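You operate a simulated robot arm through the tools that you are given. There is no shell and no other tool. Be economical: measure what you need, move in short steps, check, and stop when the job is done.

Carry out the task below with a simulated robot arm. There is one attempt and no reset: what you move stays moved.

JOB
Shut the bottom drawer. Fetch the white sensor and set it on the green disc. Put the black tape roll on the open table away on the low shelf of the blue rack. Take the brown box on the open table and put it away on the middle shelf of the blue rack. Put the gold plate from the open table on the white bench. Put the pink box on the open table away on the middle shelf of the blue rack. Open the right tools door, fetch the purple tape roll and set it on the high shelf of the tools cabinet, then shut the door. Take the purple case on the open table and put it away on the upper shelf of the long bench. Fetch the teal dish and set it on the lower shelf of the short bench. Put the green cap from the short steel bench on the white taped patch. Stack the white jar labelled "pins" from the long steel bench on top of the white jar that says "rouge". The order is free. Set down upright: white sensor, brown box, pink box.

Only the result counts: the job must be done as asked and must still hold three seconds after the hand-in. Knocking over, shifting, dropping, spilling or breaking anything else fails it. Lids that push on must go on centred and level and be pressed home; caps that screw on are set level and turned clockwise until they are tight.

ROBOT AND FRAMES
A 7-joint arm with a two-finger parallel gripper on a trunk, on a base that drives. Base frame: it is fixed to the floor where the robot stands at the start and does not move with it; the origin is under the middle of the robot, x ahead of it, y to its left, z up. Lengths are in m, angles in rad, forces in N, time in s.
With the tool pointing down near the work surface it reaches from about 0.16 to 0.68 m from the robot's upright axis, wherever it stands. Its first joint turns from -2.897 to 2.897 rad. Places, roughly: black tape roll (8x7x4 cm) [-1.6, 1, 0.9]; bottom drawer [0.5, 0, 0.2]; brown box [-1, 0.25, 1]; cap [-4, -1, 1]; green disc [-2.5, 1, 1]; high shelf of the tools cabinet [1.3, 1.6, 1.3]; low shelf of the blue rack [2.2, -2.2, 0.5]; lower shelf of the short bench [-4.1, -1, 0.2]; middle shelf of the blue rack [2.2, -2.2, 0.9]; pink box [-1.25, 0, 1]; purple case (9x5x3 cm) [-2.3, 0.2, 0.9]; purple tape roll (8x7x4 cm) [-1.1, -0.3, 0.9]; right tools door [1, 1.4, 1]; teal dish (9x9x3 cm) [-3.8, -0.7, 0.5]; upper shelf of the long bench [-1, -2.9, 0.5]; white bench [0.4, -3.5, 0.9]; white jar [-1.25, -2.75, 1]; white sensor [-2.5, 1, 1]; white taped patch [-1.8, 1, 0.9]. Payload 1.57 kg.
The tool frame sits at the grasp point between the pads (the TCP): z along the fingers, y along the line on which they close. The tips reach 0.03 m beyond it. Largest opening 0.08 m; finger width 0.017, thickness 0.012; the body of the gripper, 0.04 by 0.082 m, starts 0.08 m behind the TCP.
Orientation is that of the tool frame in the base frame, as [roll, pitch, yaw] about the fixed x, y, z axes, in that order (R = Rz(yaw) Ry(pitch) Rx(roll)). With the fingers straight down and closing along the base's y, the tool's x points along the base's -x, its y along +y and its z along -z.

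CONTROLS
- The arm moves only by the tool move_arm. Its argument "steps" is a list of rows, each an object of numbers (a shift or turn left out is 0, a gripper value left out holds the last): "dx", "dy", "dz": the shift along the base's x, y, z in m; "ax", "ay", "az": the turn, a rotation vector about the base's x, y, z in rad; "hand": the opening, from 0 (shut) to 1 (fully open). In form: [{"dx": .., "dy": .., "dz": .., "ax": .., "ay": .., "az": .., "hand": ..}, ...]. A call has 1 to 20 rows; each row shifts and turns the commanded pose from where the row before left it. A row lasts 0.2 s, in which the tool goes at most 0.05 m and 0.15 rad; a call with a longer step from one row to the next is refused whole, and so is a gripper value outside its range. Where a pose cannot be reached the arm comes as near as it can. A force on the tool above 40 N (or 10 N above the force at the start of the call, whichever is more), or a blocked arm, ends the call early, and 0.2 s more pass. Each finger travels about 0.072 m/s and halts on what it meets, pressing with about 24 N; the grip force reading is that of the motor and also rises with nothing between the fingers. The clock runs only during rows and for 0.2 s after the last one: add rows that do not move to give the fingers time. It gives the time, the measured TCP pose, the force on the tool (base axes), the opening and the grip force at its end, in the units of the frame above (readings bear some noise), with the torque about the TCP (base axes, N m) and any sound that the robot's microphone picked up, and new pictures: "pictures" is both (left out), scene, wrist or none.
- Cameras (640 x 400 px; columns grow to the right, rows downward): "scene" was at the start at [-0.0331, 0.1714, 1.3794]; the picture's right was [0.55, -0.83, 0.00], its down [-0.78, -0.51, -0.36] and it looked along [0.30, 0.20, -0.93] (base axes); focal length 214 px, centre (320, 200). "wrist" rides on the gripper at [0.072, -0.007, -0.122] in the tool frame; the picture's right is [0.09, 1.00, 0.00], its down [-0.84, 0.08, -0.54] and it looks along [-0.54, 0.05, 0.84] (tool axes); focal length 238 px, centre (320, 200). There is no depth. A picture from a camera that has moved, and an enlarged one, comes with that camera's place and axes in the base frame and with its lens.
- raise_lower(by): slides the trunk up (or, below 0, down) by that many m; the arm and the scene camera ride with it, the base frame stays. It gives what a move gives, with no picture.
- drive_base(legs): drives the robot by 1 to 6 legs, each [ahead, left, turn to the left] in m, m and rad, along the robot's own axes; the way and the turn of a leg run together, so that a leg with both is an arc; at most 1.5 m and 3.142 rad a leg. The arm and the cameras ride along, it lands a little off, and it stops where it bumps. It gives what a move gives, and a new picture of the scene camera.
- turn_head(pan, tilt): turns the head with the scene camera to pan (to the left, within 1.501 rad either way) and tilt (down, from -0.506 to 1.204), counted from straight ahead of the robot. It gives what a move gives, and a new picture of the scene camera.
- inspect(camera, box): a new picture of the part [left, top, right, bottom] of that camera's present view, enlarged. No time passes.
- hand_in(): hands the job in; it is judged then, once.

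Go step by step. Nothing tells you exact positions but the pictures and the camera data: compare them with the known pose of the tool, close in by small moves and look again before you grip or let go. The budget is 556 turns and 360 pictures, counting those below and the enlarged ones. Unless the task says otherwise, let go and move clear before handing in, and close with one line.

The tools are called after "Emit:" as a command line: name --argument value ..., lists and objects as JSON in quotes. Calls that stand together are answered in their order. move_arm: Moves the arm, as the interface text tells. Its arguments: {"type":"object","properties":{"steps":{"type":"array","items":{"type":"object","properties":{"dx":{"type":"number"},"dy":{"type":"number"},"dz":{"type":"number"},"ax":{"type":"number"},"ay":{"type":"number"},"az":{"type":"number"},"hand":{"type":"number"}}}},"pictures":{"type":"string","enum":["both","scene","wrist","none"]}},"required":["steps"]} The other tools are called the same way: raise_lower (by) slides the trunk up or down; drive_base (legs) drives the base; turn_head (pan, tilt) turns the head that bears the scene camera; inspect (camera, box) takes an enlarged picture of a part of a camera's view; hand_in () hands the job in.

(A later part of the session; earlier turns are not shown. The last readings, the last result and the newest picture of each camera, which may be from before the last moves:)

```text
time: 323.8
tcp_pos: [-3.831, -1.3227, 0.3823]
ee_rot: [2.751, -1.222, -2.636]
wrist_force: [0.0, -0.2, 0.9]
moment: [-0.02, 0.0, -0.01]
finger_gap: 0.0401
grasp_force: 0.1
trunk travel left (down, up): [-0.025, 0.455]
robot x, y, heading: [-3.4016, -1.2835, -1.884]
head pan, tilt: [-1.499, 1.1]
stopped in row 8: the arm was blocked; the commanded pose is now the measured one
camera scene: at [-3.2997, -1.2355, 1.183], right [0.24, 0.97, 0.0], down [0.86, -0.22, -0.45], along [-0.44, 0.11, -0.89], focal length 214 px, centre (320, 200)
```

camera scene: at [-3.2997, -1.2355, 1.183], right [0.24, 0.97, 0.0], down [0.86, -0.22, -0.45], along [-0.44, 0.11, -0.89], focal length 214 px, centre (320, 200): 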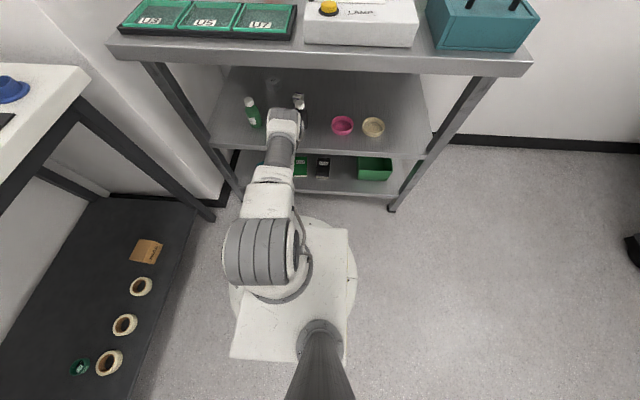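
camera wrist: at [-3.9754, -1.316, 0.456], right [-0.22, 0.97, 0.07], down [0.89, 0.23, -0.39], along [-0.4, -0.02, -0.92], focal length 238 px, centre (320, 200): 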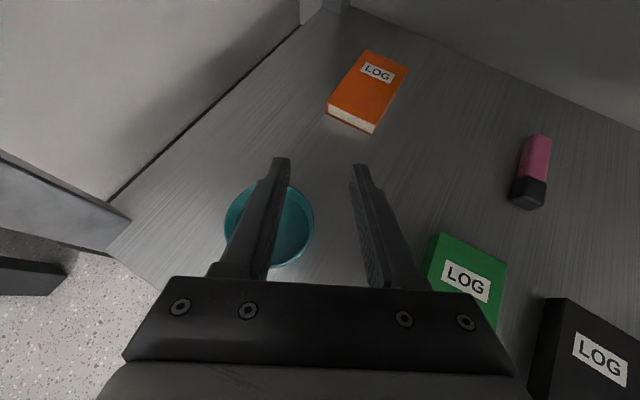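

Emit:
drive_base --legs '[[0, 0.25, 0]]'

Emit:
inspect --camera "scene" --box '[160, 0, 520, 225]'

```text
time: 326.3
tcp_pos: [-3.5912, -1.4017, 0.3853]
ee_rot: [2.752, -1.22, -2.637]
wrist_force: [0.2, -0.2, 0.4]
moment: [-0.01, 0.01, -0.02]
finger_gap: 0.0402
grasp_force: 0.1
trunk travel left (down, up): [-0.025, 0.455]
robot x, y, heading: [-3.1601, -1.3633, -1.884]
head pan, tilt: [-1.499, 1.1]
camera scene: at [-3.0612, -1.3133, 1.1855], right [0.24, 0.97, 0.0], down [0.87, -0.21, -0.45], along [-0.44, 0.11, -0.89], focal length 214 px, centre (320, 200)
```

scene: 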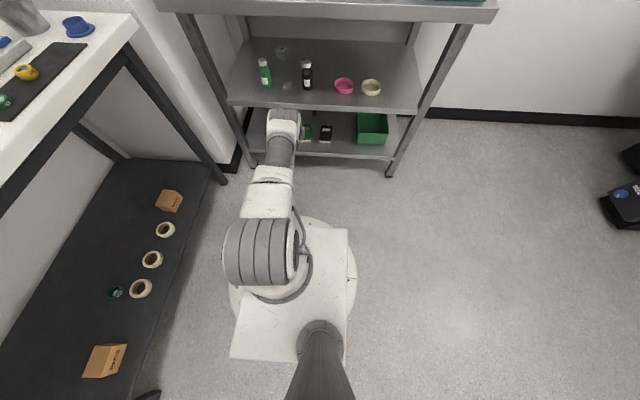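

```text
1.78 times, centred on (340, 112) of scene
camera zoom: at [-3.0612, -1.3133, 1.1855], right [0.24, 0.97, 0.0], down [0.87, -0.21, -0.45], along [-0.44, 0.11, -0.89], focal length 381 px, centre (284, 356)
```

zoom: 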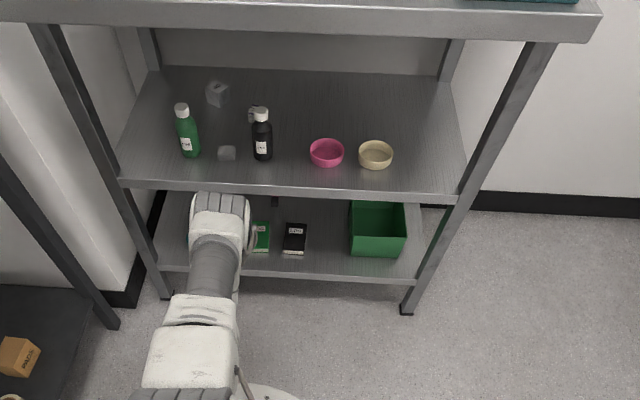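

Emit:
move_arm --steps '[{"dz": 0.045}, {"dz": 0.045}, {"dz": 0.045}, {"dz": 0.045}, {"dz": 0.045}, {"dz": 0.045}, {"dz": 0.045}, {"dz": 0.045}]' --pictures "scene"

```text
time: 328.1
tcp_pos: [-3.5959, -1.4002, 0.6208]
ee_rot: [2.749, -1.222, -2.631]
wrist_force: [-0.7, 0.3, 0.1]
moment: [0.01, -0.02, 0.01]
finger_gap: 0.04
grasp_force: 0.1
out of reach, approached as far as the arm can: row 6, 7, 8
trunk travel left (down, up): [-0.025, 0.455]
robot x, y, heading: [-3.1567, -1.3619, -1.88]
head pan, tilt: [-1.499, 1.1]
camera scene: at [-3.0607, -1.3135, 1.1854], right [0.24, 0.97, 0.0], down [0.86, -0.21, -0.45], along [-0.44, 0.11, -0.89], focal length 214 px, centre (320, 200)
```

scene: 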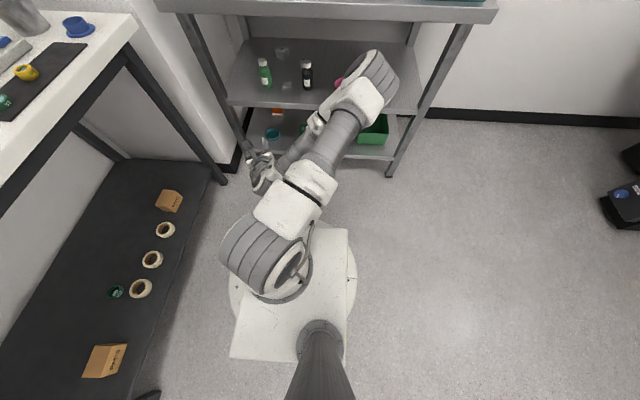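

Emit:
move_arm --steps '[{"dx": -0.03, "dy": 0.03, "az": -0.1}, {"dx": -0.03, "dy": 0.03, "az": -0.1}, {"dx": -0.02, "dy": 0.04, "az": -0.1}, {"dx": -0.01, "dy": 0.045, "az": -0.1}, {"dz": 0.045, "ax": -0.05}, {"dz": 0.045}, {"dz": 0.045}, {"dz": 0.045}, {"dz": 0.045}, {"dz": 0.045}]' --pictures "scene"

```text
time: 330.3
tcp_pos: [-3.6068, -1.3525, 0.6423]
ee_rot: [2.883, -1.246, -2.833]
wrist_force: [-0.3, 0.3, 0.6]
moment: [0.03, 0.0, 0.03]
finger_gap: 0.0399
grasp_force: 0.2
out of reach, approached as far as the arm can: row 1, 2, 3, 4, 5, 6, 7, 8, 9, 10
trunk travel left (down, up): [-0.025, 0.455]
robot x, y, heading: [-3.1579, -1.3614, -1.883]
head pan, tilt: [-1.499, 1.1]
camera scene: at [-3.0606, -1.3135, 1.1853], right [0.24, 0.97, 0.0], down [0.86, -0.21, -0.45], along [-0.44, 0.11, -0.89], focal length 214 px, centre (320, 200)
```

scene: 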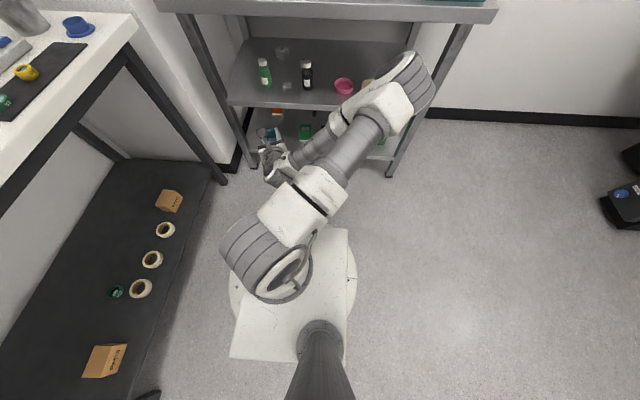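

Emit:
move_arm --steps '[{"ax": 0.039, "ay": -0.124}, {"ax": 0.039, "ay": -0.124}, {"ax": 0.039, "ay": -0.124}, {"ax": 0.039, "ay": -0.124}, {"ax": 0.039, "ay": -0.124}, {"dz": 0.045}, {"dz": 0.045}, {"dz": 0.045}, {"dz": 0.045}, {"dz": 0.045}]' --pictures "scene"

```text
time: 332.5
tcp_pos: [-3.6059, -1.3519, 0.6422]
ee_rot: [2.882, -1.246, -2.83]
wrist_force: [-0.1, -0.6, -1.0]
moment: [0.03, 0.0, -0.03]
finger_gap: 0.04
grasp_force: 0.1
out of reach, approached as far as the arm can: row 1, 2, 3, 4, 5, 6, 7, 8, 9, 10
trunk travel left (down, up): [-0.025, 0.455]
robot x, y, heading: [-3.1583, -1.363, -1.89]
head pan, tilt: [-1.499, 1.1]
camera scene: at [-3.0607, -1.3135, 1.1854], right [0.24, 0.97, 0.0], down [0.86, -0.21, -0.45], along [-0.44, 0.11, -0.89], focal length 214 px, centre (320, 200)
```

scene: 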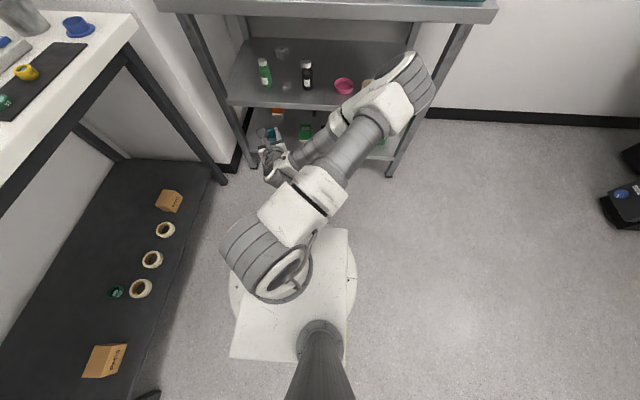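

Emit:
move_arm --steps '[{"dx": 0.01, "dy": -0.047, "az": 0.1}, {"az": 0.1, "dz": -0.04}, {"dz": -0.05}, {"dz": -0.05}, {"dz": -0.05}, {"dx": -0.045, "dy": 0.015}, {"dx": -0.045, "dy": 0.015}]' --pictures "scene"

```text
time: 334.1
tcp_pos: [-3.6951, -1.3698, 0.446]
ee_rot: [2.881, -1.246, -2.632]
wrist_force: [0.1, 0.6, -0.3]
moment: [0.02, -0.01, -0.01]
finger_gap: 0.04
grasp_force: 0.0
out of reach, approached as far as the arm can: row 1
trunk travel left (down, up): [-0.025, 0.455]
robot x, y, heading: [-3.1588, -1.3605, -1.887]
head pan, tilt: [-1.499, 1.1]
camera scene: at [-3.0606, -1.3135, 1.1853], right [0.24, 0.97, 0.0], down [0.86, -0.21, -0.45], along [-0.44, 0.11, -0.89], focal length 214 px, centre (320, 200)
```

scene: 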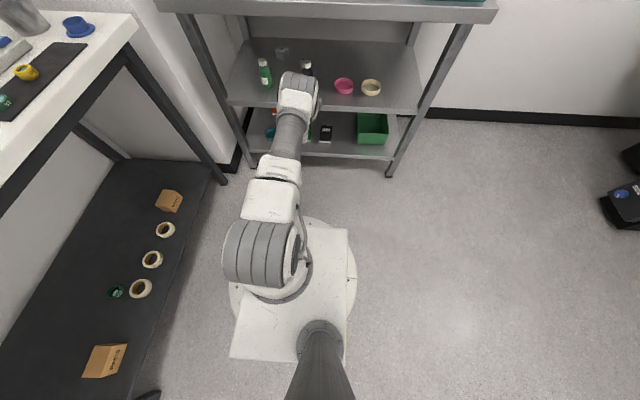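

Emit:
move_arm --steps '[{"ax": 0.03, "ay": -0.126, "dz": 0.03}, {"ax": 0.03, "ay": -0.126, "dz": 0.04}, {"ax": 0.03, "ay": -0.126, "dz": 0.04}, {"ax": 0.03, "ay": -0.126, "dz": 0.04}, {"ax": 0.03, "ay": -0.126, "dz": 0.04}, {"dz": 0.045}, {"dz": 0.045}, {"dz": 0.045}, {"dz": 0.045}]' --pictures "scene"

```text
time: 336.1
tcp_pos: [-3.6935, -1.3689, 0.8161]
ee_rot: [3.082, -0.608, -2.802]
wrist_force: [0.2, -0.6, 0.6]
moment: [-0.03, 0.02, -0.03]
finger_gap: 0.0398
grasp_force: 0.0
trunk travel left (down, up): [-0.025, 0.455]
robot x, y, heading: [-3.1603, -1.3618, -1.887]
head pan, tilt: [-1.499, 1.1]
camera scene: at [-3.0608, -1.3134, 1.1853], right [0.24, 0.97, 0.0], down [0.86, -0.21, -0.45], along [-0.44, 0.11, -0.89], focal length 214 px, centre (320, 200)
```

scene: 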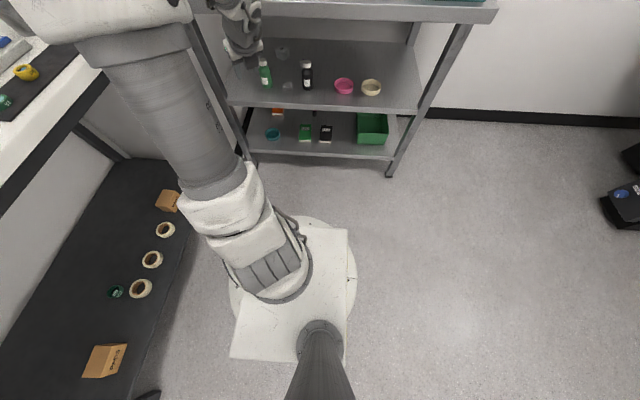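

All objects are in place, dish on the lower shelf. Now the green cap: raise up and approach the bench top from the front.

Emit:
raise_lower --by 0.25

Emit:
move_arm --steps '[{"dz": 0.04, "az": -0.1, "hand": 1}, {"dz": 0.04, "az": -0.1}, {"dz": 0.04, "az": -0.1}, {"az": -0.1, "ax": 0.03, "ay": -0.12}, {"az": -0.1, "ax": 0.03, "ay": -0.12}, {"ax": 0.03, "ay": -0.12}, {"ax": 0.03, "ay": -0.12}]' --pictures "none"

Emit:
drive_base --legs '[[-0.36, 0, 0]]'

Emit:
turn_head --pan -1.5 --tilt 0.7

```text
time: 338.7
tcp_pos: [-3.6934, -1.3688, 1.0653]
ee_rot: [3.084, -0.608, -2.802]
wrist_force: [1.0, 0.0, -0.9]
moment: [0.01, 0.0, 0.02]
finger_gap: 0.0401
grasp_force: 0.1
trunk travel left (down, up): [-0.275, 0.205]
robot x, y, heading: [-3.1561, -1.3601, -1.885]
head pan, tilt: [-1.499, 1.1]
```

```text
refused: row 4 steps farther than a row can; nothing moved
```

```text
time: 341.6
tcp_pos: [-3.5836, -1.0296, 1.0661]
ee_rot: [3.085, -0.608, -2.802]
wrist_force: [-0.2, -0.8, -0.2]
moment: [-0.02, 0.02, -0.01]
finger_gap: 0.0401
grasp_force: 0.1
trunk travel left (down, up): [-0.275, 0.205]
robot x, y, heading: [-3.0489, -1.0233, -1.884]
head pan, tilt: [-1.499, 1.1]
camera scene: at [-2.95, -0.973, 1.4354], right [0.24, 0.97, 0.0], down [0.86, -0.21, -0.45], along [-0.44, 0.11, -0.89], focal length 214 px, centre (320, 200)
```

scene: 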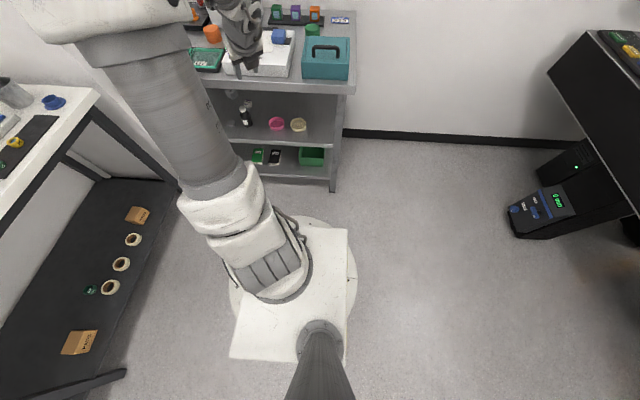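

```text
time: 342.5
tcp_pos: [-3.5831, -1.0276, 1.0666]
ee_rot: [3.084, -0.607, -2.801]
wrist_force: [0.1, 0.7, -0.4]
moment: [0.0, 0.0, 0.01]
finger_gap: 0.0401
grasp_force: 0.1
trunk travel left (down, up): [-0.275, 0.205]
robot x, y, heading: [-3.0483, -1.0207, -1.88]
head pan, tilt: [-1.499, 0.7]
camera scene: at [-2.9711, -0.9677, 1.4653], right [0.24, 0.97, 0.0], down [0.63, -0.15, -0.76], along [-0.74, 0.18, -0.64], focal length 214 px, centre (320, 200)
```

scene: 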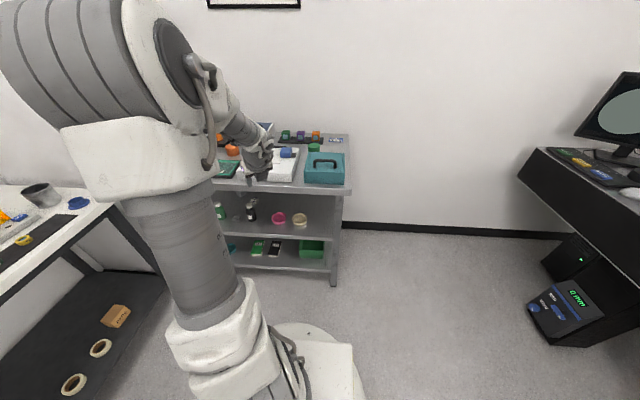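

Emit:
move_arm --steps '[{"dz": 0.04, "az": -0.1, "hand": 1}, {"dz": 0.04, "az": -0.1}, {"dz": 0.04, "az": -0.1}, {"az": -0.12}, {"az": -0.12}, {"ax": -0.04, "ay": -0.12}, {"ax": -0.04, "ay": -0.12}, {"ax": -0.04, "ay": -0.12}, {"ax": -0.04, "ay": -0.12}]' --pictures "none"

Emit:
drive_base --legs '[[0, -0.3, 0]]'

Emit:
move_arm --steps '[{"dz": 0}]' --pictures "wrist"

```text
time: 344.5
tcp_pos: [-3.5842, -1.0286, 1.1862]
ee_rot: [-3.14, -0.104, 2.922]
wrist_force: [-0.2, 0.2, -0.5]
moment: [0.03, -0.03, -0.03]
finger_gap: 0.0798
grasp_force: 0.0
trunk travel left (down, up): [-0.275, 0.205]
robot x, y, heading: [-3.0505, -1.0213, -1.887]
head pan, tilt: [-1.499, 0.7]
```

```text
time: 347.3
tcp_pos: [-3.8678, -0.9357, 1.1868]
ee_rot: [-3.14, -0.106, 2.921]
wrist_force: [-0.1, 0.5, -0.6]
moment: [0.04, 0.01, -0.02]
finger_gap: 0.0797
grasp_force: 0.1
trunk travel left (down, up): [-0.275, 0.205]
robot x, y, heading: [-3.3321, -0.9285, -1.885]
head pan, tilt: [-1.499, 0.7]
camera scene: at [-3.2542, -0.8757, 1.4653], right [0.24, 0.97, 0.0], down [0.63, -0.16, -0.76], along [-0.74, 0.18, -0.64], focal length 214 px, centre (320, 200)
```

scene: 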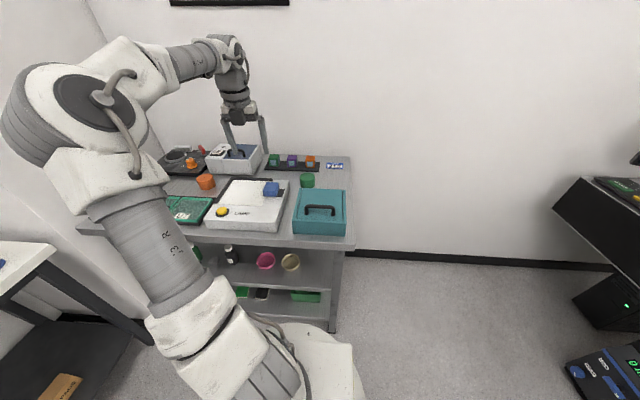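

```text
time: 347.7
tcp_pos: [-3.8667, -0.9359, 1.1856]
ee_rot: [-3.141, -0.104, 2.922]
wrist_force: [0.1, 0.4, -0.9]
moment: [-0.02, 0.02, 0.02]
finger_gap: 0.0799
grasp_force: 0.2
trunk travel left (down, up): [-0.275, 0.205]
robot x, y, heading: [-3.3281, -0.9286, -1.884]
head pan, tilt: [-1.499, 0.7]
camera wrist: at [-3.9249, -0.9293, 1.3147], right [0.13, 0.99, 0.01], down [0.88, -0.12, 0.45], along [0.45, -0.05, -0.89], focal length 238 px, centre (320, 200)
```

wrist: 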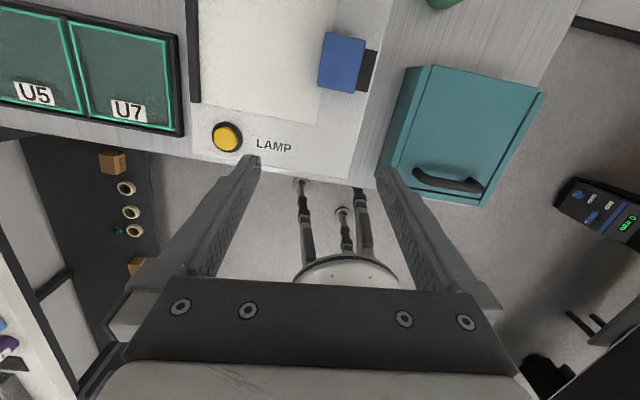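

Emit:
move_arm --steps '[{"dx": -0.02, "dy": 0.04, "dz": -0.01}, {"dx": -0.02, "dy": 0.04}, {"dx": -0.02, "dy": 0.04}, {"dx": -0.03, "dy": 0.035}, {"dx": -0.035, "dy": 0.033, "dz": -0.01}, {"dx": -0.03, "dz": -0.02}]' --pictures "wrist"

```text
time: 349.1
tcp_pos: [-3.973, -0.7652, 1.1638]
ee_rot: [-3.14, -0.105, 2.919]
wrist_force: [-0.9, -0.2, 0.9]
moment: [0.0, 0.01, 0.01]
finger_gap: 0.0797
grasp_force: 0.1
out of reach, approached as far as the arm can: row 5, 6
trunk travel left (down, up): [-0.275, 0.205]
robot x, y, heading: [-3.3328, -0.9302, -1.89]
head pan, tilt: [-1.499, 0.7]
camera wrist: at [-4.0309, -0.7575, 1.2923], right [0.13, 0.99, 0.01], down [0.88, -0.12, 0.45], along [0.45, -0.05, -0.89], focal length 238 px, centre (320, 200)
```

wrist: 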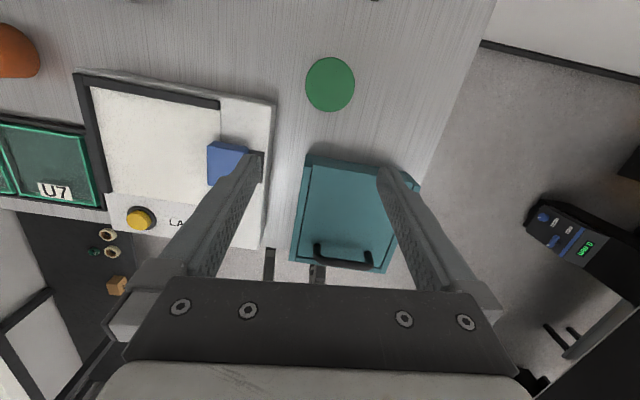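

Emit:
move_arm --steps '[{"dz": -0.05}, {"dz": -0.04, "dx": -0.01}, {"dx": -0.018, "dy": 0.01}, {"dx": -0.018, "dy": 0.012}]' --pictures "wrist"

```text
time: 350.1
tcp_pos: [-4.0014, -0.7529, 1.0746]
ee_rot: [-3.14, -0.105, 2.92]
wrist_force: [-0.3, -0.9, 0.2]
moment: [-0.04, -0.01, 0.01]
finger_gap: 0.0801
grasp_force: 0.2
out of reach, approached as far as the arm can: row 4
trunk travel left (down, up): [-0.275, 0.205]
robot x, y, heading: [-3.3339, -0.9265, -1.883]
head pan, tilt: [-1.499, 0.7]
camera wrist: at [-4.0586, -0.7463, 1.2038], right [0.13, 0.99, 0.01], down [0.88, -0.12, 0.45], along [0.45, -0.05, -0.89], focal length 238 px, centre (320, 200)
```

wrist: 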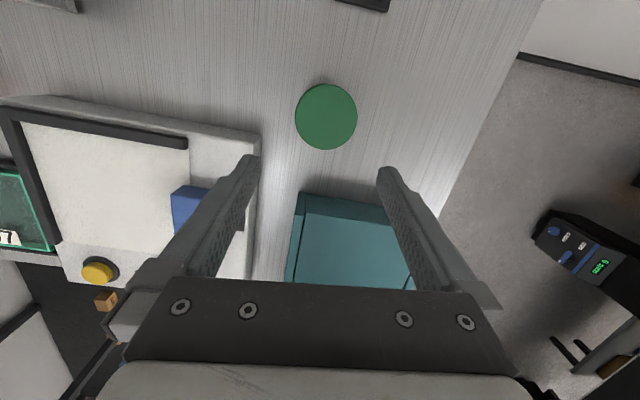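

Emit:
move_arm --steps '[{"dz": -0.04}, {"dx": -0.01, "dy": 0.006, "dz": -0.03}, {"dx": -0.01, "dy": 0.005, "dz": -0.02}]' --pictures "wrist"

```text
time: 350.9
tcp_pos: [-4.0195, -0.741, 0.9854]
ee_rot: [-3.14, -0.104, 2.919]
wrist_force: [-0.1, -0.5, 0.3]
moment: [0.03, -0.02, 0.06]
finger_gap: 0.0801
grasp_force: 0.0
trunk travel left (down, up): [-0.275, 0.205]
robot x, y, heading: [-3.3318, -0.9305, -1.887]
head pan, tilt: [-1.499, 0.7]
camera wrist: at [-4.0778, -0.7346, 1.1135], right [0.13, 0.99, 0.01], down [0.88, -0.12, 0.45], along [0.45, -0.05, -0.89], focal length 238 px, centre (320, 200)
```

wrist: 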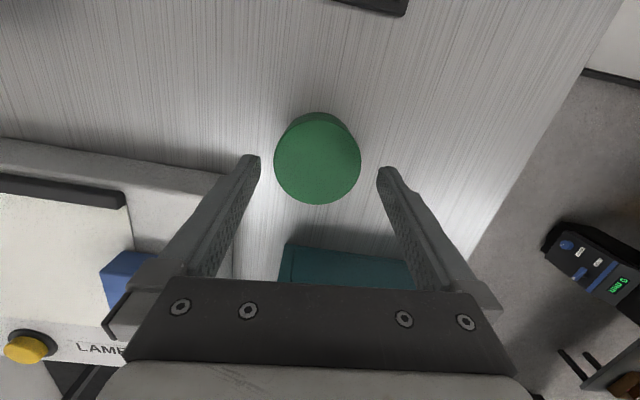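

Emit:
move_arm --steps '[{"dz": -0.025, "dx": -0.003, "dy": -0.001}, {"dz": -0.018}, {"hand": 0}, {"hand": 0}, {"hand": 0}]' --pictures "wrist"

```text
time: 352.1
tcp_pos: [-4.0215, -0.7431, 0.9425]
ee_rot: [-3.14, -0.104, 2.92]
wrist_force: [-0.2, -0.2, 0.0]
moment: [0.02, 0.0, -0.04]
finger_gap: 0.0641
grasp_force: 23.9
trunk travel left (down, up): [-0.275, 0.205]
robot x, y, heading: [-3.3283, -0.9278, -1.888]
head pan, tilt: [-1.499, 0.7]
camera wrist: at [-4.0805, -0.7367, 1.0699], right [0.13, 0.99, 0.01], down [0.88, -0.12, 0.45], along [0.45, -0.05, -0.89], focal length 238 px, centre (320, 200)
```

wrist: 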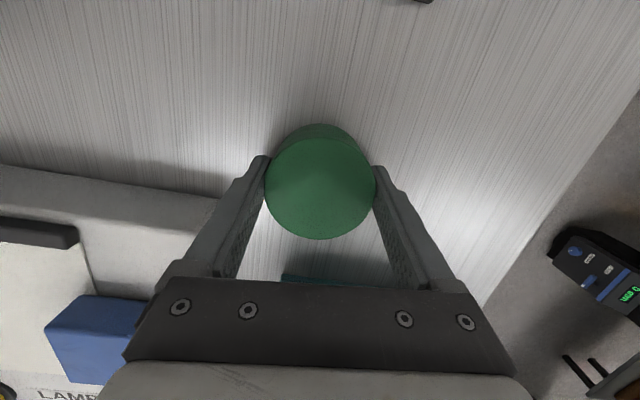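

Cap gripped. Lift and retract.

Emit:
move_arm --steps '[{"dz": 0.04}, {"dz": 0.04}, {"dz": 0.04}, {"dz": 0.04, "dx": 0.02}, {"dz": 0.03, "dx": 0.035, "dy": -0.01}, {"dx": 0.045, "dy": -0.015}, {"dx": 0.045, "dy": -0.015}, {"dx": 0.045, "dy": -0.015}]' --pictures "wrist"

Emit:
drive_base --legs '[[0, 1.3, 0], [0, 1.3, 0]]'

```text
time: 353.9
tcp_pos: [-3.8175, -0.8033, 1.1275]
ee_rot: [-3.138, -0.105, 2.921]
wrist_force: [-0.7, 0.7, -0.4]
moment: [0.0, -0.03, -0.03]
finger_gap: 0.0643
grasp_force: 24.7
out of reach, approached as far as the arm can: row 2, 3
trunk travel left (down, up): [-0.275, 0.205]
robot x, y, heading: [-3.3282, -0.9314, -1.889]
head pan, tilt: [-1.499, 0.7]
camera wrist: at [-3.8768, -0.7956, 1.2553], right [0.13, 0.99, 0.01], down [0.88, -0.12, 0.45], along [0.45, -0.05, -0.89], focal length 238 px, centre (320, 200)
```

wrist: 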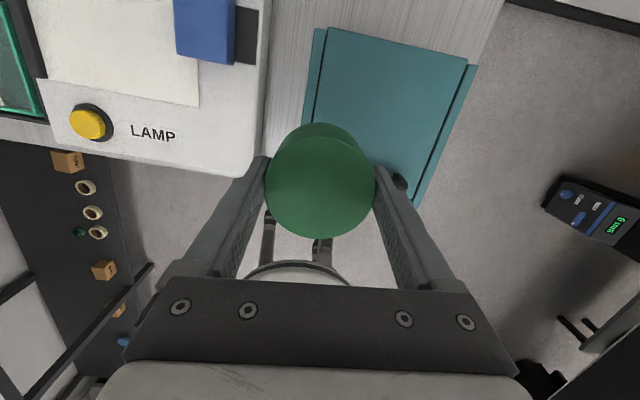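

```text
time: 373.4
tcp_pos: [-1.3502, -1.6134, 1.1284]
ee_rot: [-3.14, -0.107, 2.917]
wrist_force: [0.6, -0.7, 0.0]
moment: [0.0, -0.02, 0.02]
finger_gap: 0.0642
grasp_force: 24.1
trunk travel left (down, up): [-0.275, 0.205]
robot x, y, heading: [-0.8639, -1.7419, -1.889]
head pan, tilt: [-1.499, 0.7]
camera scene: at [-0.7865, -1.6875, 1.4654], right [0.24, 0.97, 0.0], down [0.62, -0.16, -0.76], along [-0.74, 0.19, -0.64], focal length 214 px, centre (320, 200)
```

scene: 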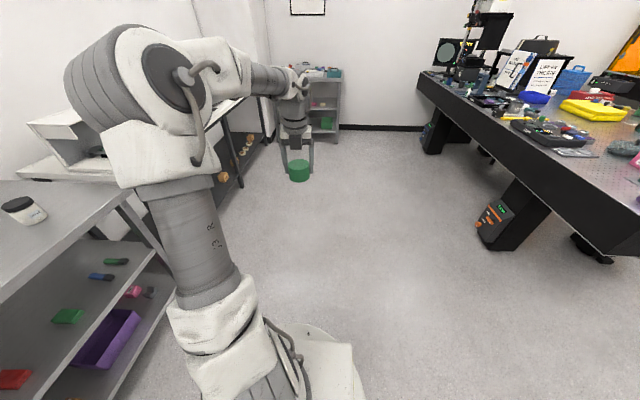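

Emit:
drive_base --legs '[[0, 0.2, 0], [-1.5, 0, 0], [-1.45, 0, 0]]'

```text
time: 394.4
tcp_pos: [-0.2413, 1.1413, 1.127]
ee_rot: [-3.14, -0.104, 2.927]
wrist_force: [0.5, -0.5, -0.9]
moment: [-0.03, 0.03, -0.02]
finger_gap: 0.0642
grasp_force: 24.5
trunk travel left (down, up): [-0.275, 0.205]
robot x, y, heading: [0.2493, 1.0174, -1.877]
head pan, tilt: [-1.499, 0.7]
camera scene: at [0.3236, 1.0727, 1.4654], right [0.23, 0.97, 0.0], down [0.63, -0.15, -0.76], along [-0.74, 0.18, -0.64], focal length 214 px, centre (320, 200)
```

scene: 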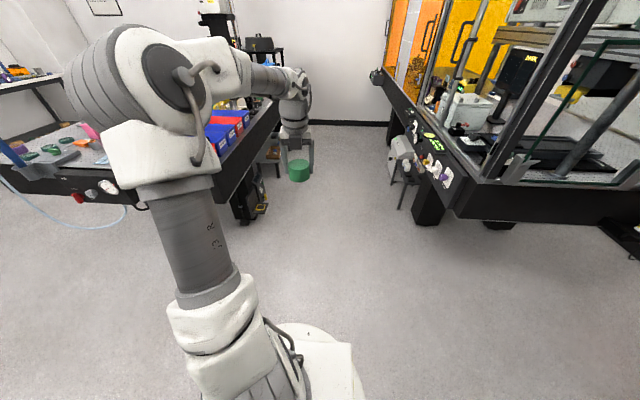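

Emit:
move_arm --steps '[{"dz": 0.04, "dx": 0.02}, {"dz": 0.04, "dx": 0.02}, {"dz": 0.03, "dx": 0.02}]' --pictures "none"

Emit:
drive_base --legs '[[0, 0, 1.547], [-1.0, 0.03, 0]]'

```text
time: 395.2
tcp_pos: [-0.1819, 1.1422, 1.2368]
ee_rot: [-3.139, -0.101, 2.926]
wrist_force: [-1.1, 0.3, 0.0]
moment: [0.02, 0.02, 0.0]
finger_gap: 0.0641
grasp_force: 23.5
trunk travel left (down, up): [-0.275, 0.205]
robot x, y, heading: [0.2516, 1.0173, -1.883]
head pan, tilt: [-1.499, 0.7]
```

```text
time: 407.0
tcp_pos: [-0.8128, 0.9429, 1.2365]
ee_rot: [3.14, -0.105, -1.811]
wrist_force: [0.3, 0.8, -0.5]
moment: [0.01, 0.0, 0.04]
finger_gap: 0.0642
grasp_force: 23.9
trunk travel left (down, up): [-0.275, 0.205]
robot x, y, heading: [-0.6802, 1.3676, -0.33]
head pan, tilt: [-1.499, 0.7]
camera scene: at [-0.7308, 1.4464, 1.4654], right [-0.97, 0.26, 0.0], down [0.17, 0.62, -0.76], along [-0.2, -0.74, -0.64], focal length 214 px, centre (320, 200)
```

scene: 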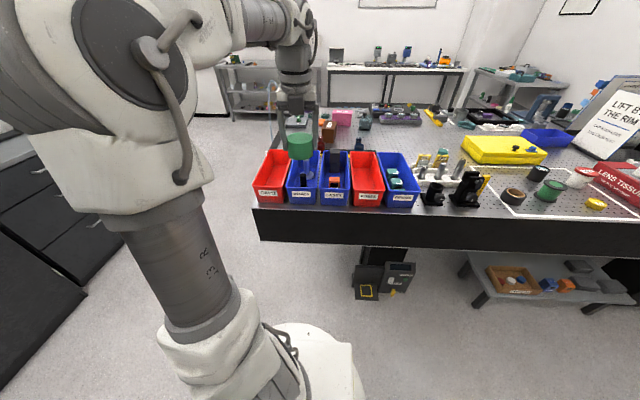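

Emit:
drive_base --legs '[[-0.75, 0, 0]]'

```text
time: 412.4
tcp_pos: [-1.5265, 1.1935, 1.2358]
ee_rot: [-3.139, -0.104, -1.818]
wrist_force: [0.5, -0.2, 0.2]
moment: [0.0, -0.02, 0.01]
finger_gap: 0.064
grasp_force: 23.9
trunk travel left (down, up): [-0.275, 0.205]
robot x, y, heading: [-1.3867, 1.6138, -0.341]
head pan, tilt: [-1.499, 0.7]
camera scene: at [-1.4386, 1.6943, 1.4654], right [-0.96, 0.27, 0.0], down [0.17, 0.62, -0.76], along [-0.2, -0.74, -0.64], focal length 214 px, centre (320, 200)
```

scene: 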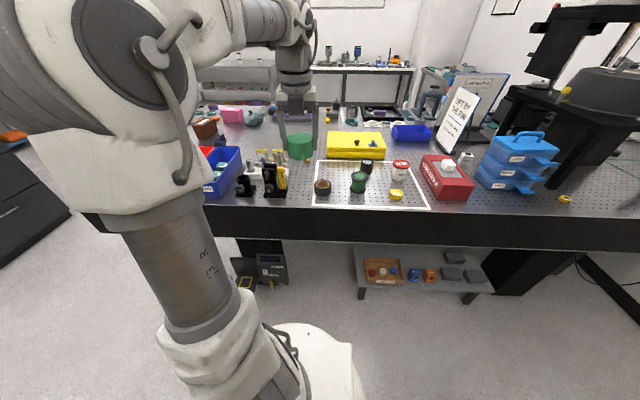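

Emit:
inspect --camera "scene" --box '[230, 100, 480, 230]'

```text
2.56 times, centred on (355, 165) of scene
camera zoom: at [-1.4386, 1.6943, 1.4654], right [-0.96, 0.27, 0.0], down [0.17, 0.62, -0.76], along [-0.2, -0.74, -0.64], focal length 549 px, centre (230, 290)
```

zoom: 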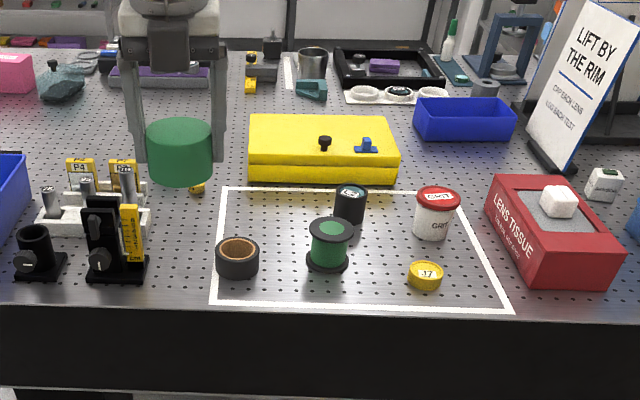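

The white taped patch holds several items; a free spot is near (-1.745, 0.86). The black tape roll with brown core is at (-1.64, 1.0). I move closer.

Emit:
drive_base --legs '[[-0.28, -0.12, 0]]'

Emit:
move_arm --steps '[{"dx": 0.015, "dy": -0.045, "dz": -0.01}, {"dx": 0.015, "dy": -0.045, "dz": -0.01}, {"dx": 0.015, "dy": -0.045, "dz": -0.01}, {"dx": 0.015, "dy": -0.045, "dz": -0.01}, {"dx": 0.01, "dy": -0.045, "dz": -0.01}]' --pictures "both"

```text
time: 414.8
tcp_pos: [-1.8263, 1.1721, 1.2381]
ee_rot: [-3.14, -0.104, -1.814]
wrist_force: [0.3, 0.1, -1.4]
moment: [-0.03, -0.02, 0.0]
finger_gap: 0.064
grasp_force: 23.8
trunk travel left (down, up): [-0.275, 0.205]
robot x, y, heading: [-1.6894, 1.595, -0.34]
head pan, tilt: [-1.499, 0.7]
camera scene: at [-1.7411, 1.6748, 1.4654], right [-0.96, 0.26, 0.0], down [0.17, 0.62, -0.76], along [-0.2, -0.74, -0.64], focal length 214 px, centre (320, 200)
```

scene: 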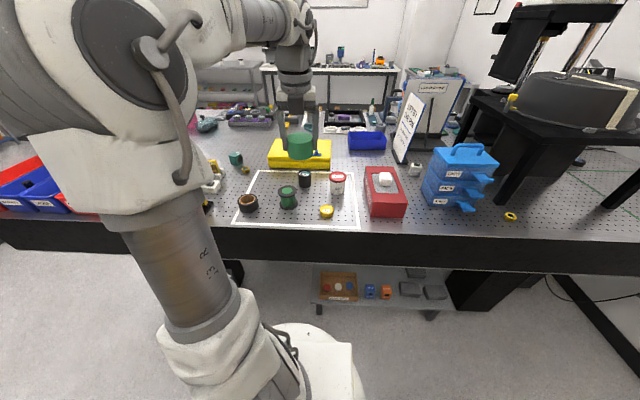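

```text
time: 416.0
tcp_pos: [-1.758, 0.9595, 1.1893]
ee_rot: [-3.139, -0.103, -1.817]
wrist_force: [0.3, 0.5, 0.2]
moment: [-0.06, 0.02, -0.01]
finger_gap: 0.064
grasp_force: 24.3
out of reach, approached as far as the arm can: row 5
trunk travel left (down, up): [-0.275, 0.205]
robot x, y, heading: [-1.6878, 1.595, -0.342]
head pan, tilt: [-1.499, 0.7]
camera scene: at [-1.741, 1.676, 1.4653], right [-0.96, 0.26, 0.0], down [0.17, 0.62, -0.77], along [-0.2, -0.74, -0.64], focal length 214 px, centre (320, 200)
camera wrist: at [-1.766, 0.9002, 1.3175], right [-0.99, 0.15, 0.01], down [0.14, 0.88, 0.45], along [0.06, 0.45, -0.89], focal length 238 px, centre (320, 200)
```

scene: 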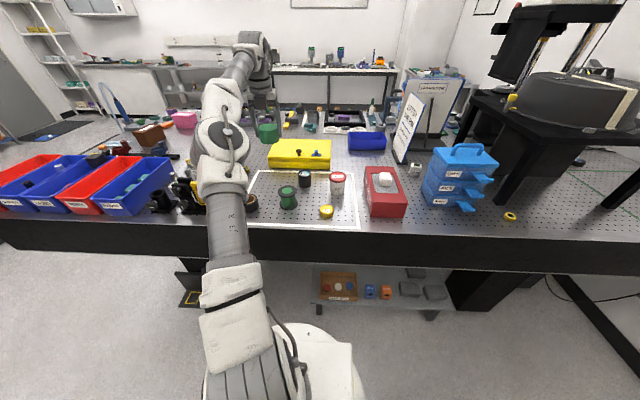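
wrist: 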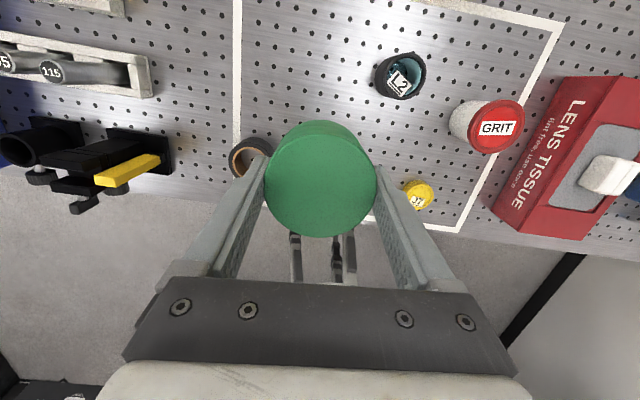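

Emit:
move_arm --steps '[{"dz": -0.045}, {"dz": -0.045}, {"dz": -0.03}, {"dx": 0.004, "dy": -0.032}, {"dx": 0.004, "dy": -0.032}, {"dx": 0.003, "dy": -0.031}]' --pictures "wrist"

```text
time: 417.4
tcp_pos: [-1.7544, 0.9169, 1.0696]
ee_rot: [-3.14, -0.105, -1.815]
wrist_force: [0.3, -0.4, -0.5]
moment: [0.02, 0.01, 0.01]
finger_gap: 0.0639
grasp_force: 24.0
out of reach, approached as far as the arm can: row 5, 6
trunk travel left (down, up): [-0.275, 0.205]
robot x, y, heading: [-1.693, 1.5983, -0.338]
head pan, tilt: [-1.499, 0.7]
camera wrist: at [-1.762, 0.858, 1.1965], right [-0.99, 0.15, 0.01], down [0.14, 0.88, 0.45], along [0.06, 0.45, -0.89], focal length 238 px, centre (320, 200)
```

wrist: 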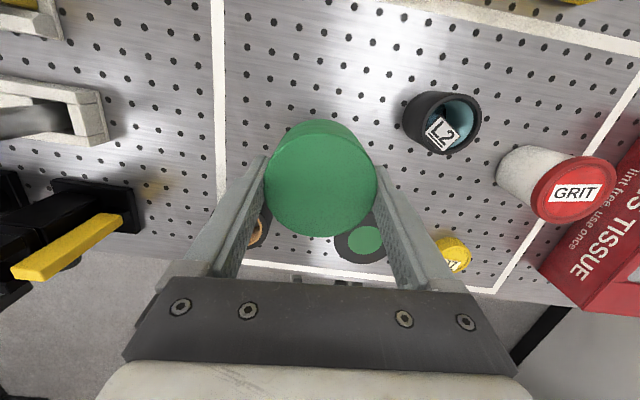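

Emit:
drive_base --legs '[[0.02, -0.055, 0]]'

Emit:
move_arm --steps '[{"dz": -0.035}, {"dz": -0.035}]' --pictures "wrist"

```text
time: 418.5
tcp_pos: [-1.7532, 0.8584, 1.0678]
ee_rot: [-3.14, -0.106, -1.813]
wrist_force: [-0.1, 0.3, 0.3]
moment: [-0.05, -0.01, 0.01]
finger_gap: 0.0641
grasp_force: 24.3
trunk travel left (down, up): [-0.275, 0.205]
robot x, y, heading: [-1.689, 1.5373, -0.337]
head pan, tilt: [-1.499, 0.7]
camera scene: at [-1.7406, 1.6163, 1.4653], right [-0.96, 0.26, 0.0], down [0.17, 0.62, -0.76], along [-0.2, -0.74, -0.64], focal length 214 px, centre (320, 200)
```

scene: 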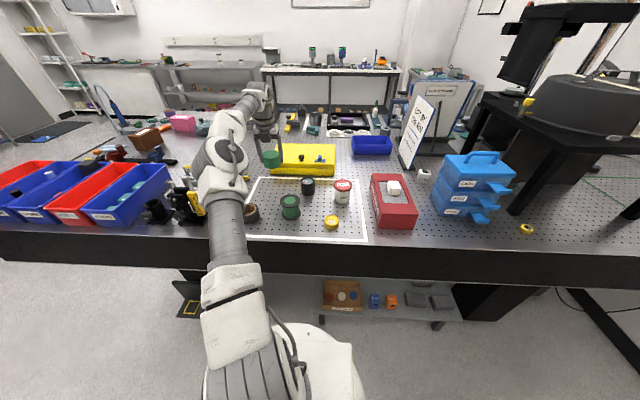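

```text
time: 419.1
tcp_pos: [-1.7537, 0.8581, 0.9972]
ee_rot: [-3.14, -0.106, -1.814]
wrist_force: [0.2, -0.5, 0.3]
moment: [0.0, 0.0, 0.01]
finger_gap: 0.0639
grasp_force: 24.4
trunk travel left (down, up): [-0.275, 0.205]
robot x, y, heading: [-1.6889, 1.5401, -0.338]
head pan, tilt: [-1.499, 0.7]
camera wrist: at [-1.7609, 0.7991, 1.126], right [-0.99, 0.15, 0.01], down [0.14, 0.88, 0.45], along [0.06, 0.45, -0.89], focal length 238 px, centre (320, 200)
```

wrist: 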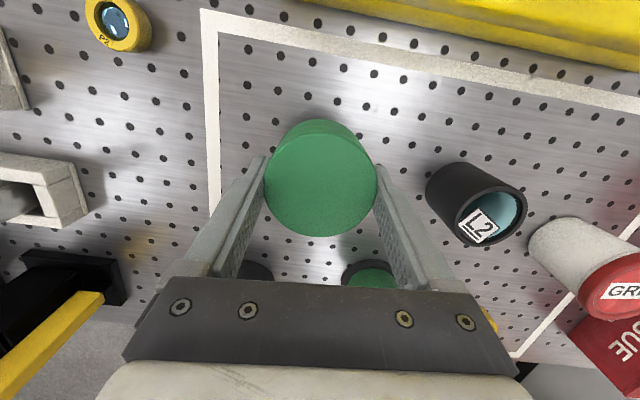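

Emit:
move_arm --steps '[{"dz": -0.025}, {"dz": -0.008}, {"dz": -0.004}, {"dz": -0.004}, {"dz": -0.004}, {"dz": -0.004}, {"dz": -0.004}]' --pictures "none"

```text
time: 420.7
tcp_pos: [-1.7541, 0.8575, 0.9496]
ee_rot: [-3.14, -0.111, -1.813]
wrist_force: [1.0, -1.3, 19.4]
moment: [0.48, -0.1, 0.0]
finger_gap: 0.0641
grasp_force: 23.8
trunk travel left (down, up): [-0.275, 0.205]
robot x, y, heading: [-1.6892, 1.5397, -0.34]
head pan, tilt: [-1.499, 0.7]
```

Contact. Release and rise.

Emit:
move_arm --steps '[{"dz": 0.001, "hand": 0.85}, {"hand": 1}, {"hand": 1}, {"dz": 0.03}, {"dz": 0.04}, {"dz": 0.04}, {"dz": 0.03, "dy": 0.02}]' --pictures "wrist"

```text
time: 422.3
tcp_pos: [-1.7534, 0.8768, 1.0858]
ee_rot: [-3.14, -0.103, -1.816]
wrist_force: [1.0, 0.4, 0.4]
moment: [0.0, -0.01, 0.01]
finger_gap: 0.0801
grasp_force: 0.0
trunk travel left (down, up): [-0.275, 0.205]
robot x, y, heading: [-1.6864, 1.5402, -0.338]
head pan, tilt: [-1.499, 0.7]
camera wrist: at [-1.7607, 0.8194, 1.2136], right [-0.99, 0.15, 0.01], down [0.14, 0.88, 0.45], along [0.06, 0.45, -0.89], focal length 238 px, centre (320, 200)
```

wrist: 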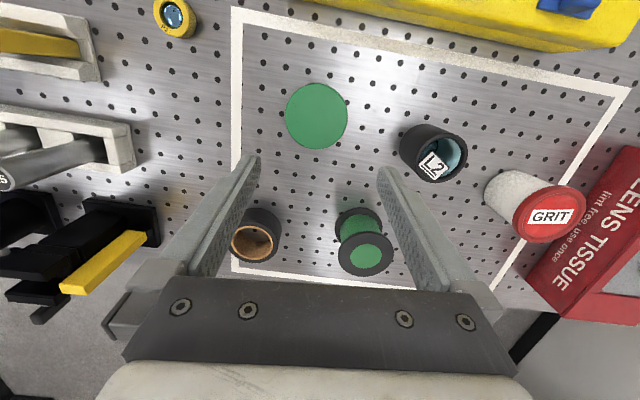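

Cap is on the patch. Next the sensor and green disc further along.

Emit:
move_arm --steps '[{"dz": 0.03, "dy": 0.04}, {"dz": 0.03, "dy": 0.04}, {"dz": 0.03, "dy": 0.04}, {"dz": 0.03, "dy": 0.04}]' --pictures "none"

Emit:
drive_base --legs '[[-0.1, 0.1, 0], [-0.5, 0, 0]]'

```text
time: 423.3
tcp_pos: [-1.7527, 1.0384, 1.2065]
ee_rot: [-3.14, -0.103, -1.813]
wrist_force: [-0.2, -0.1, -0.1]
moment: [0.03, 0.02, -0.01]
finger_gap: 0.08
grasp_force: 0.0
trunk travel left (down, up): [-0.275, 0.205]
robot x, y, heading: [-1.6893, 1.538, -0.339]
head pan, tilt: [-1.499, 0.7]
```

```text
time: 428.0
tcp_pos: [-2.282, 1.3291, 1.2065]
ee_rot: [-3.14, -0.105, -1.812]
wrist_force: [0.2, 0.1, -0.2]
moment: [0.04, 0.01, -0.01]
finger_gap: 0.08
grasp_force: 0.0
trunk travel left (down, up): [-0.275, 0.205]
robot x, y, heading: [-2.2216, 1.8318, -0.337]
head pan, tilt: [-1.499, 0.7]
camera scene: at [-2.2717, 1.9077, 1.4654], right [-0.97, 0.26, 0.0], down [0.17, 0.62, -0.76], along [-0.2, -0.74, -0.64], focal length 214 px, centre (320, 200)
```

scene: 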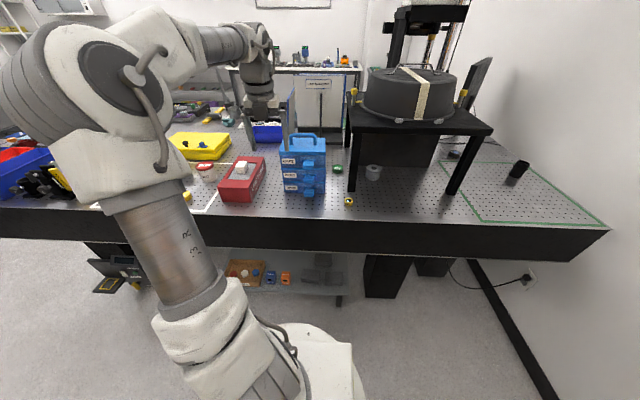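

Emit:
inspect --camera "scene" --box '[240, 100, 560, 260]'

```text
2.00 times, centred on (400, 180) of scene
camera zoom: at [-2.2717, 1.9077, 1.4654], right [-0.97, 0.26, 0.0], down [0.17, 0.62, -0.76], along [-0.2, -0.74, -0.64], focal length 429 px, centre (160, 240)
```

zoom: 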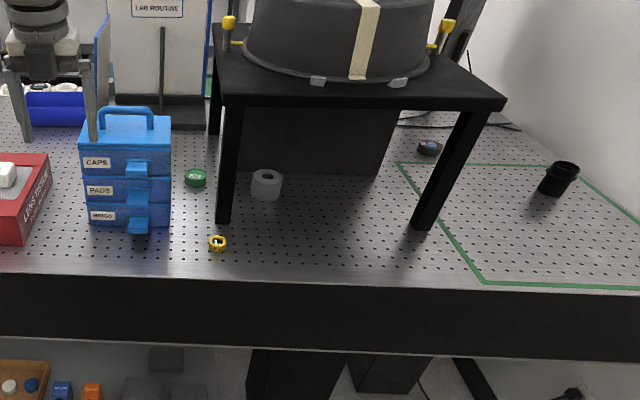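

Emit:
inspect --camera "scene" --box '[325, 155, 395, 210]'

```text
7.27 times, centred on (360, 182) of scene
camera zoom: at [-2.2717, 1.9077, 1.4654], right [-0.97, 0.26, 0.0], down [0.17, 0.62, -0.76], along [-0.2, -0.74, -0.64], focal length 1560 px, centre (29, 327)
```

zoom: 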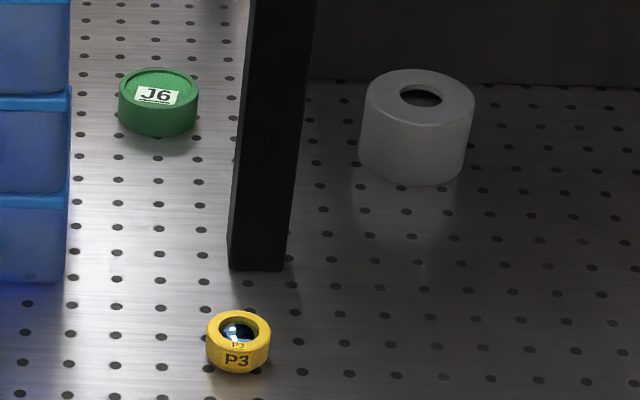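

Emit:
move_arm --steps '[{"dx": -0.015, "dy": -0.045}, {"dx": -0.015, "dy": -0.045}, {"dx": -0.015, "dy": -0.045}, {"dx": -0.015, "dy": -0.045}, {"dx": -0.01, "dy": -0.04}]' --pictures "wrist"

```text
time: 429.2
tcp_pos: [-2.3258, 1.1896, 1.1838]
ee_rot: [-3.141, -0.104, -1.81]
wrist_force: [0.9, 0.4, 0.1]
moment: [0.01, 0.05, -0.02]
finger_gap: 0.0801
grasp_force: 0.1
out of reach, approached as far as the arm can: row 3, 4, 5
trunk travel left (down, up): [-0.275, 0.205]
robot x, y, heading: [-2.2205, 1.8274, -0.338]
head pan, tilt: [-1.499, 0.7]
camera wrist: at [-2.333, 1.1309, 1.3115], right [-0.99, 0.15, 0.01], down [0.14, 0.88, 0.45], along [0.06, 0.45, -0.89], focal length 238 px, centre (320, 200)
```

wrist: 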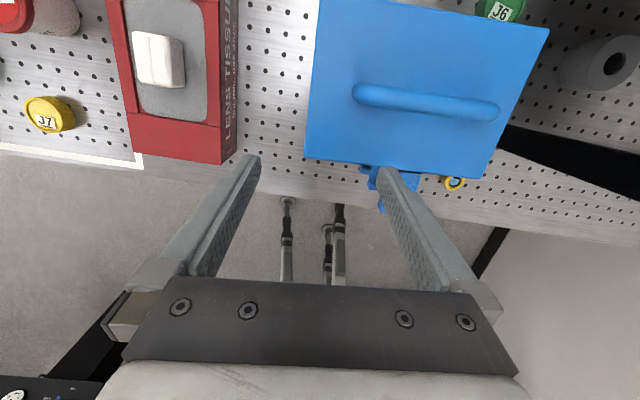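

Emit:
drive_base --legs '[[0.4, 0, 0]]'

Emit:
inspect --camera "scene" --box '[320, 100, 520, 220]'

```text
time: 432.4
tcp_pos: [-1.9524, 1.0576, 1.1817]
ee_rot: [-3.14, -0.104, -1.811]
wrist_force: [0.3, 0.7, -0.7]
moment: [0.02, 0.01, -0.03]
finger_gap: 0.0804
grasp_force: 0.1
trunk travel left (down, up): [-0.275, 0.205]
robot x, y, heading: [-1.8463, 1.7012, -0.336]
head pan, tilt: [-1.499, 0.7]
camera scene: at [-1.8977, 1.7772, 1.4654], right [-0.97, 0.26, 0.0], down [0.17, 0.62, -0.76], along [-0.2, -0.74, -0.64], focal length 214 px, centre (320, 200)
```

scene: 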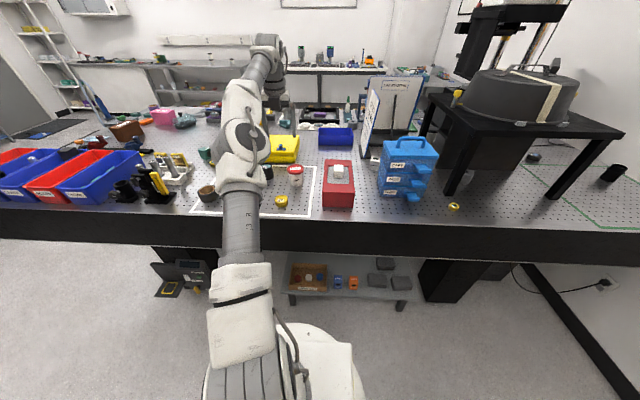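

```text
3.20 times, centred on (420, 160) of scene
camera zoom: at [-1.8977, 1.7772, 1.4654], right [-0.97, 0.26, 0.0], down [0.17, 0.62, -0.76], along [-0.2, -0.74, -0.64], focal length 686 px, centre (0, 328)
```

zoom: 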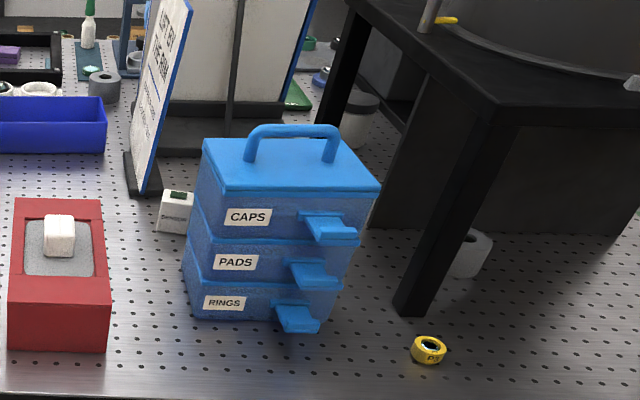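

Emit:
inspect --camera "scene" --box '[360, 145, 400, 180]'

```text
11.43 times, centred on (380, 162) of scene
camera zoom: at [-1.8977, 1.7772, 1.4654], right [-0.97, 0.26, 0.0], down [0.17, 0.62, -0.76], along [-0.2, -0.74, -0.64], focal length 2451 px, centre (-366, 629)
```

zoom: 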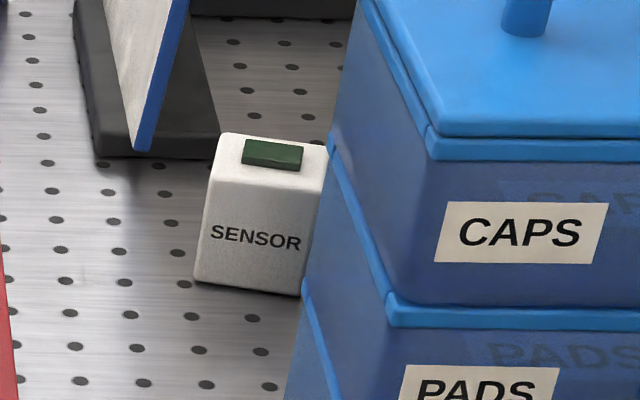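

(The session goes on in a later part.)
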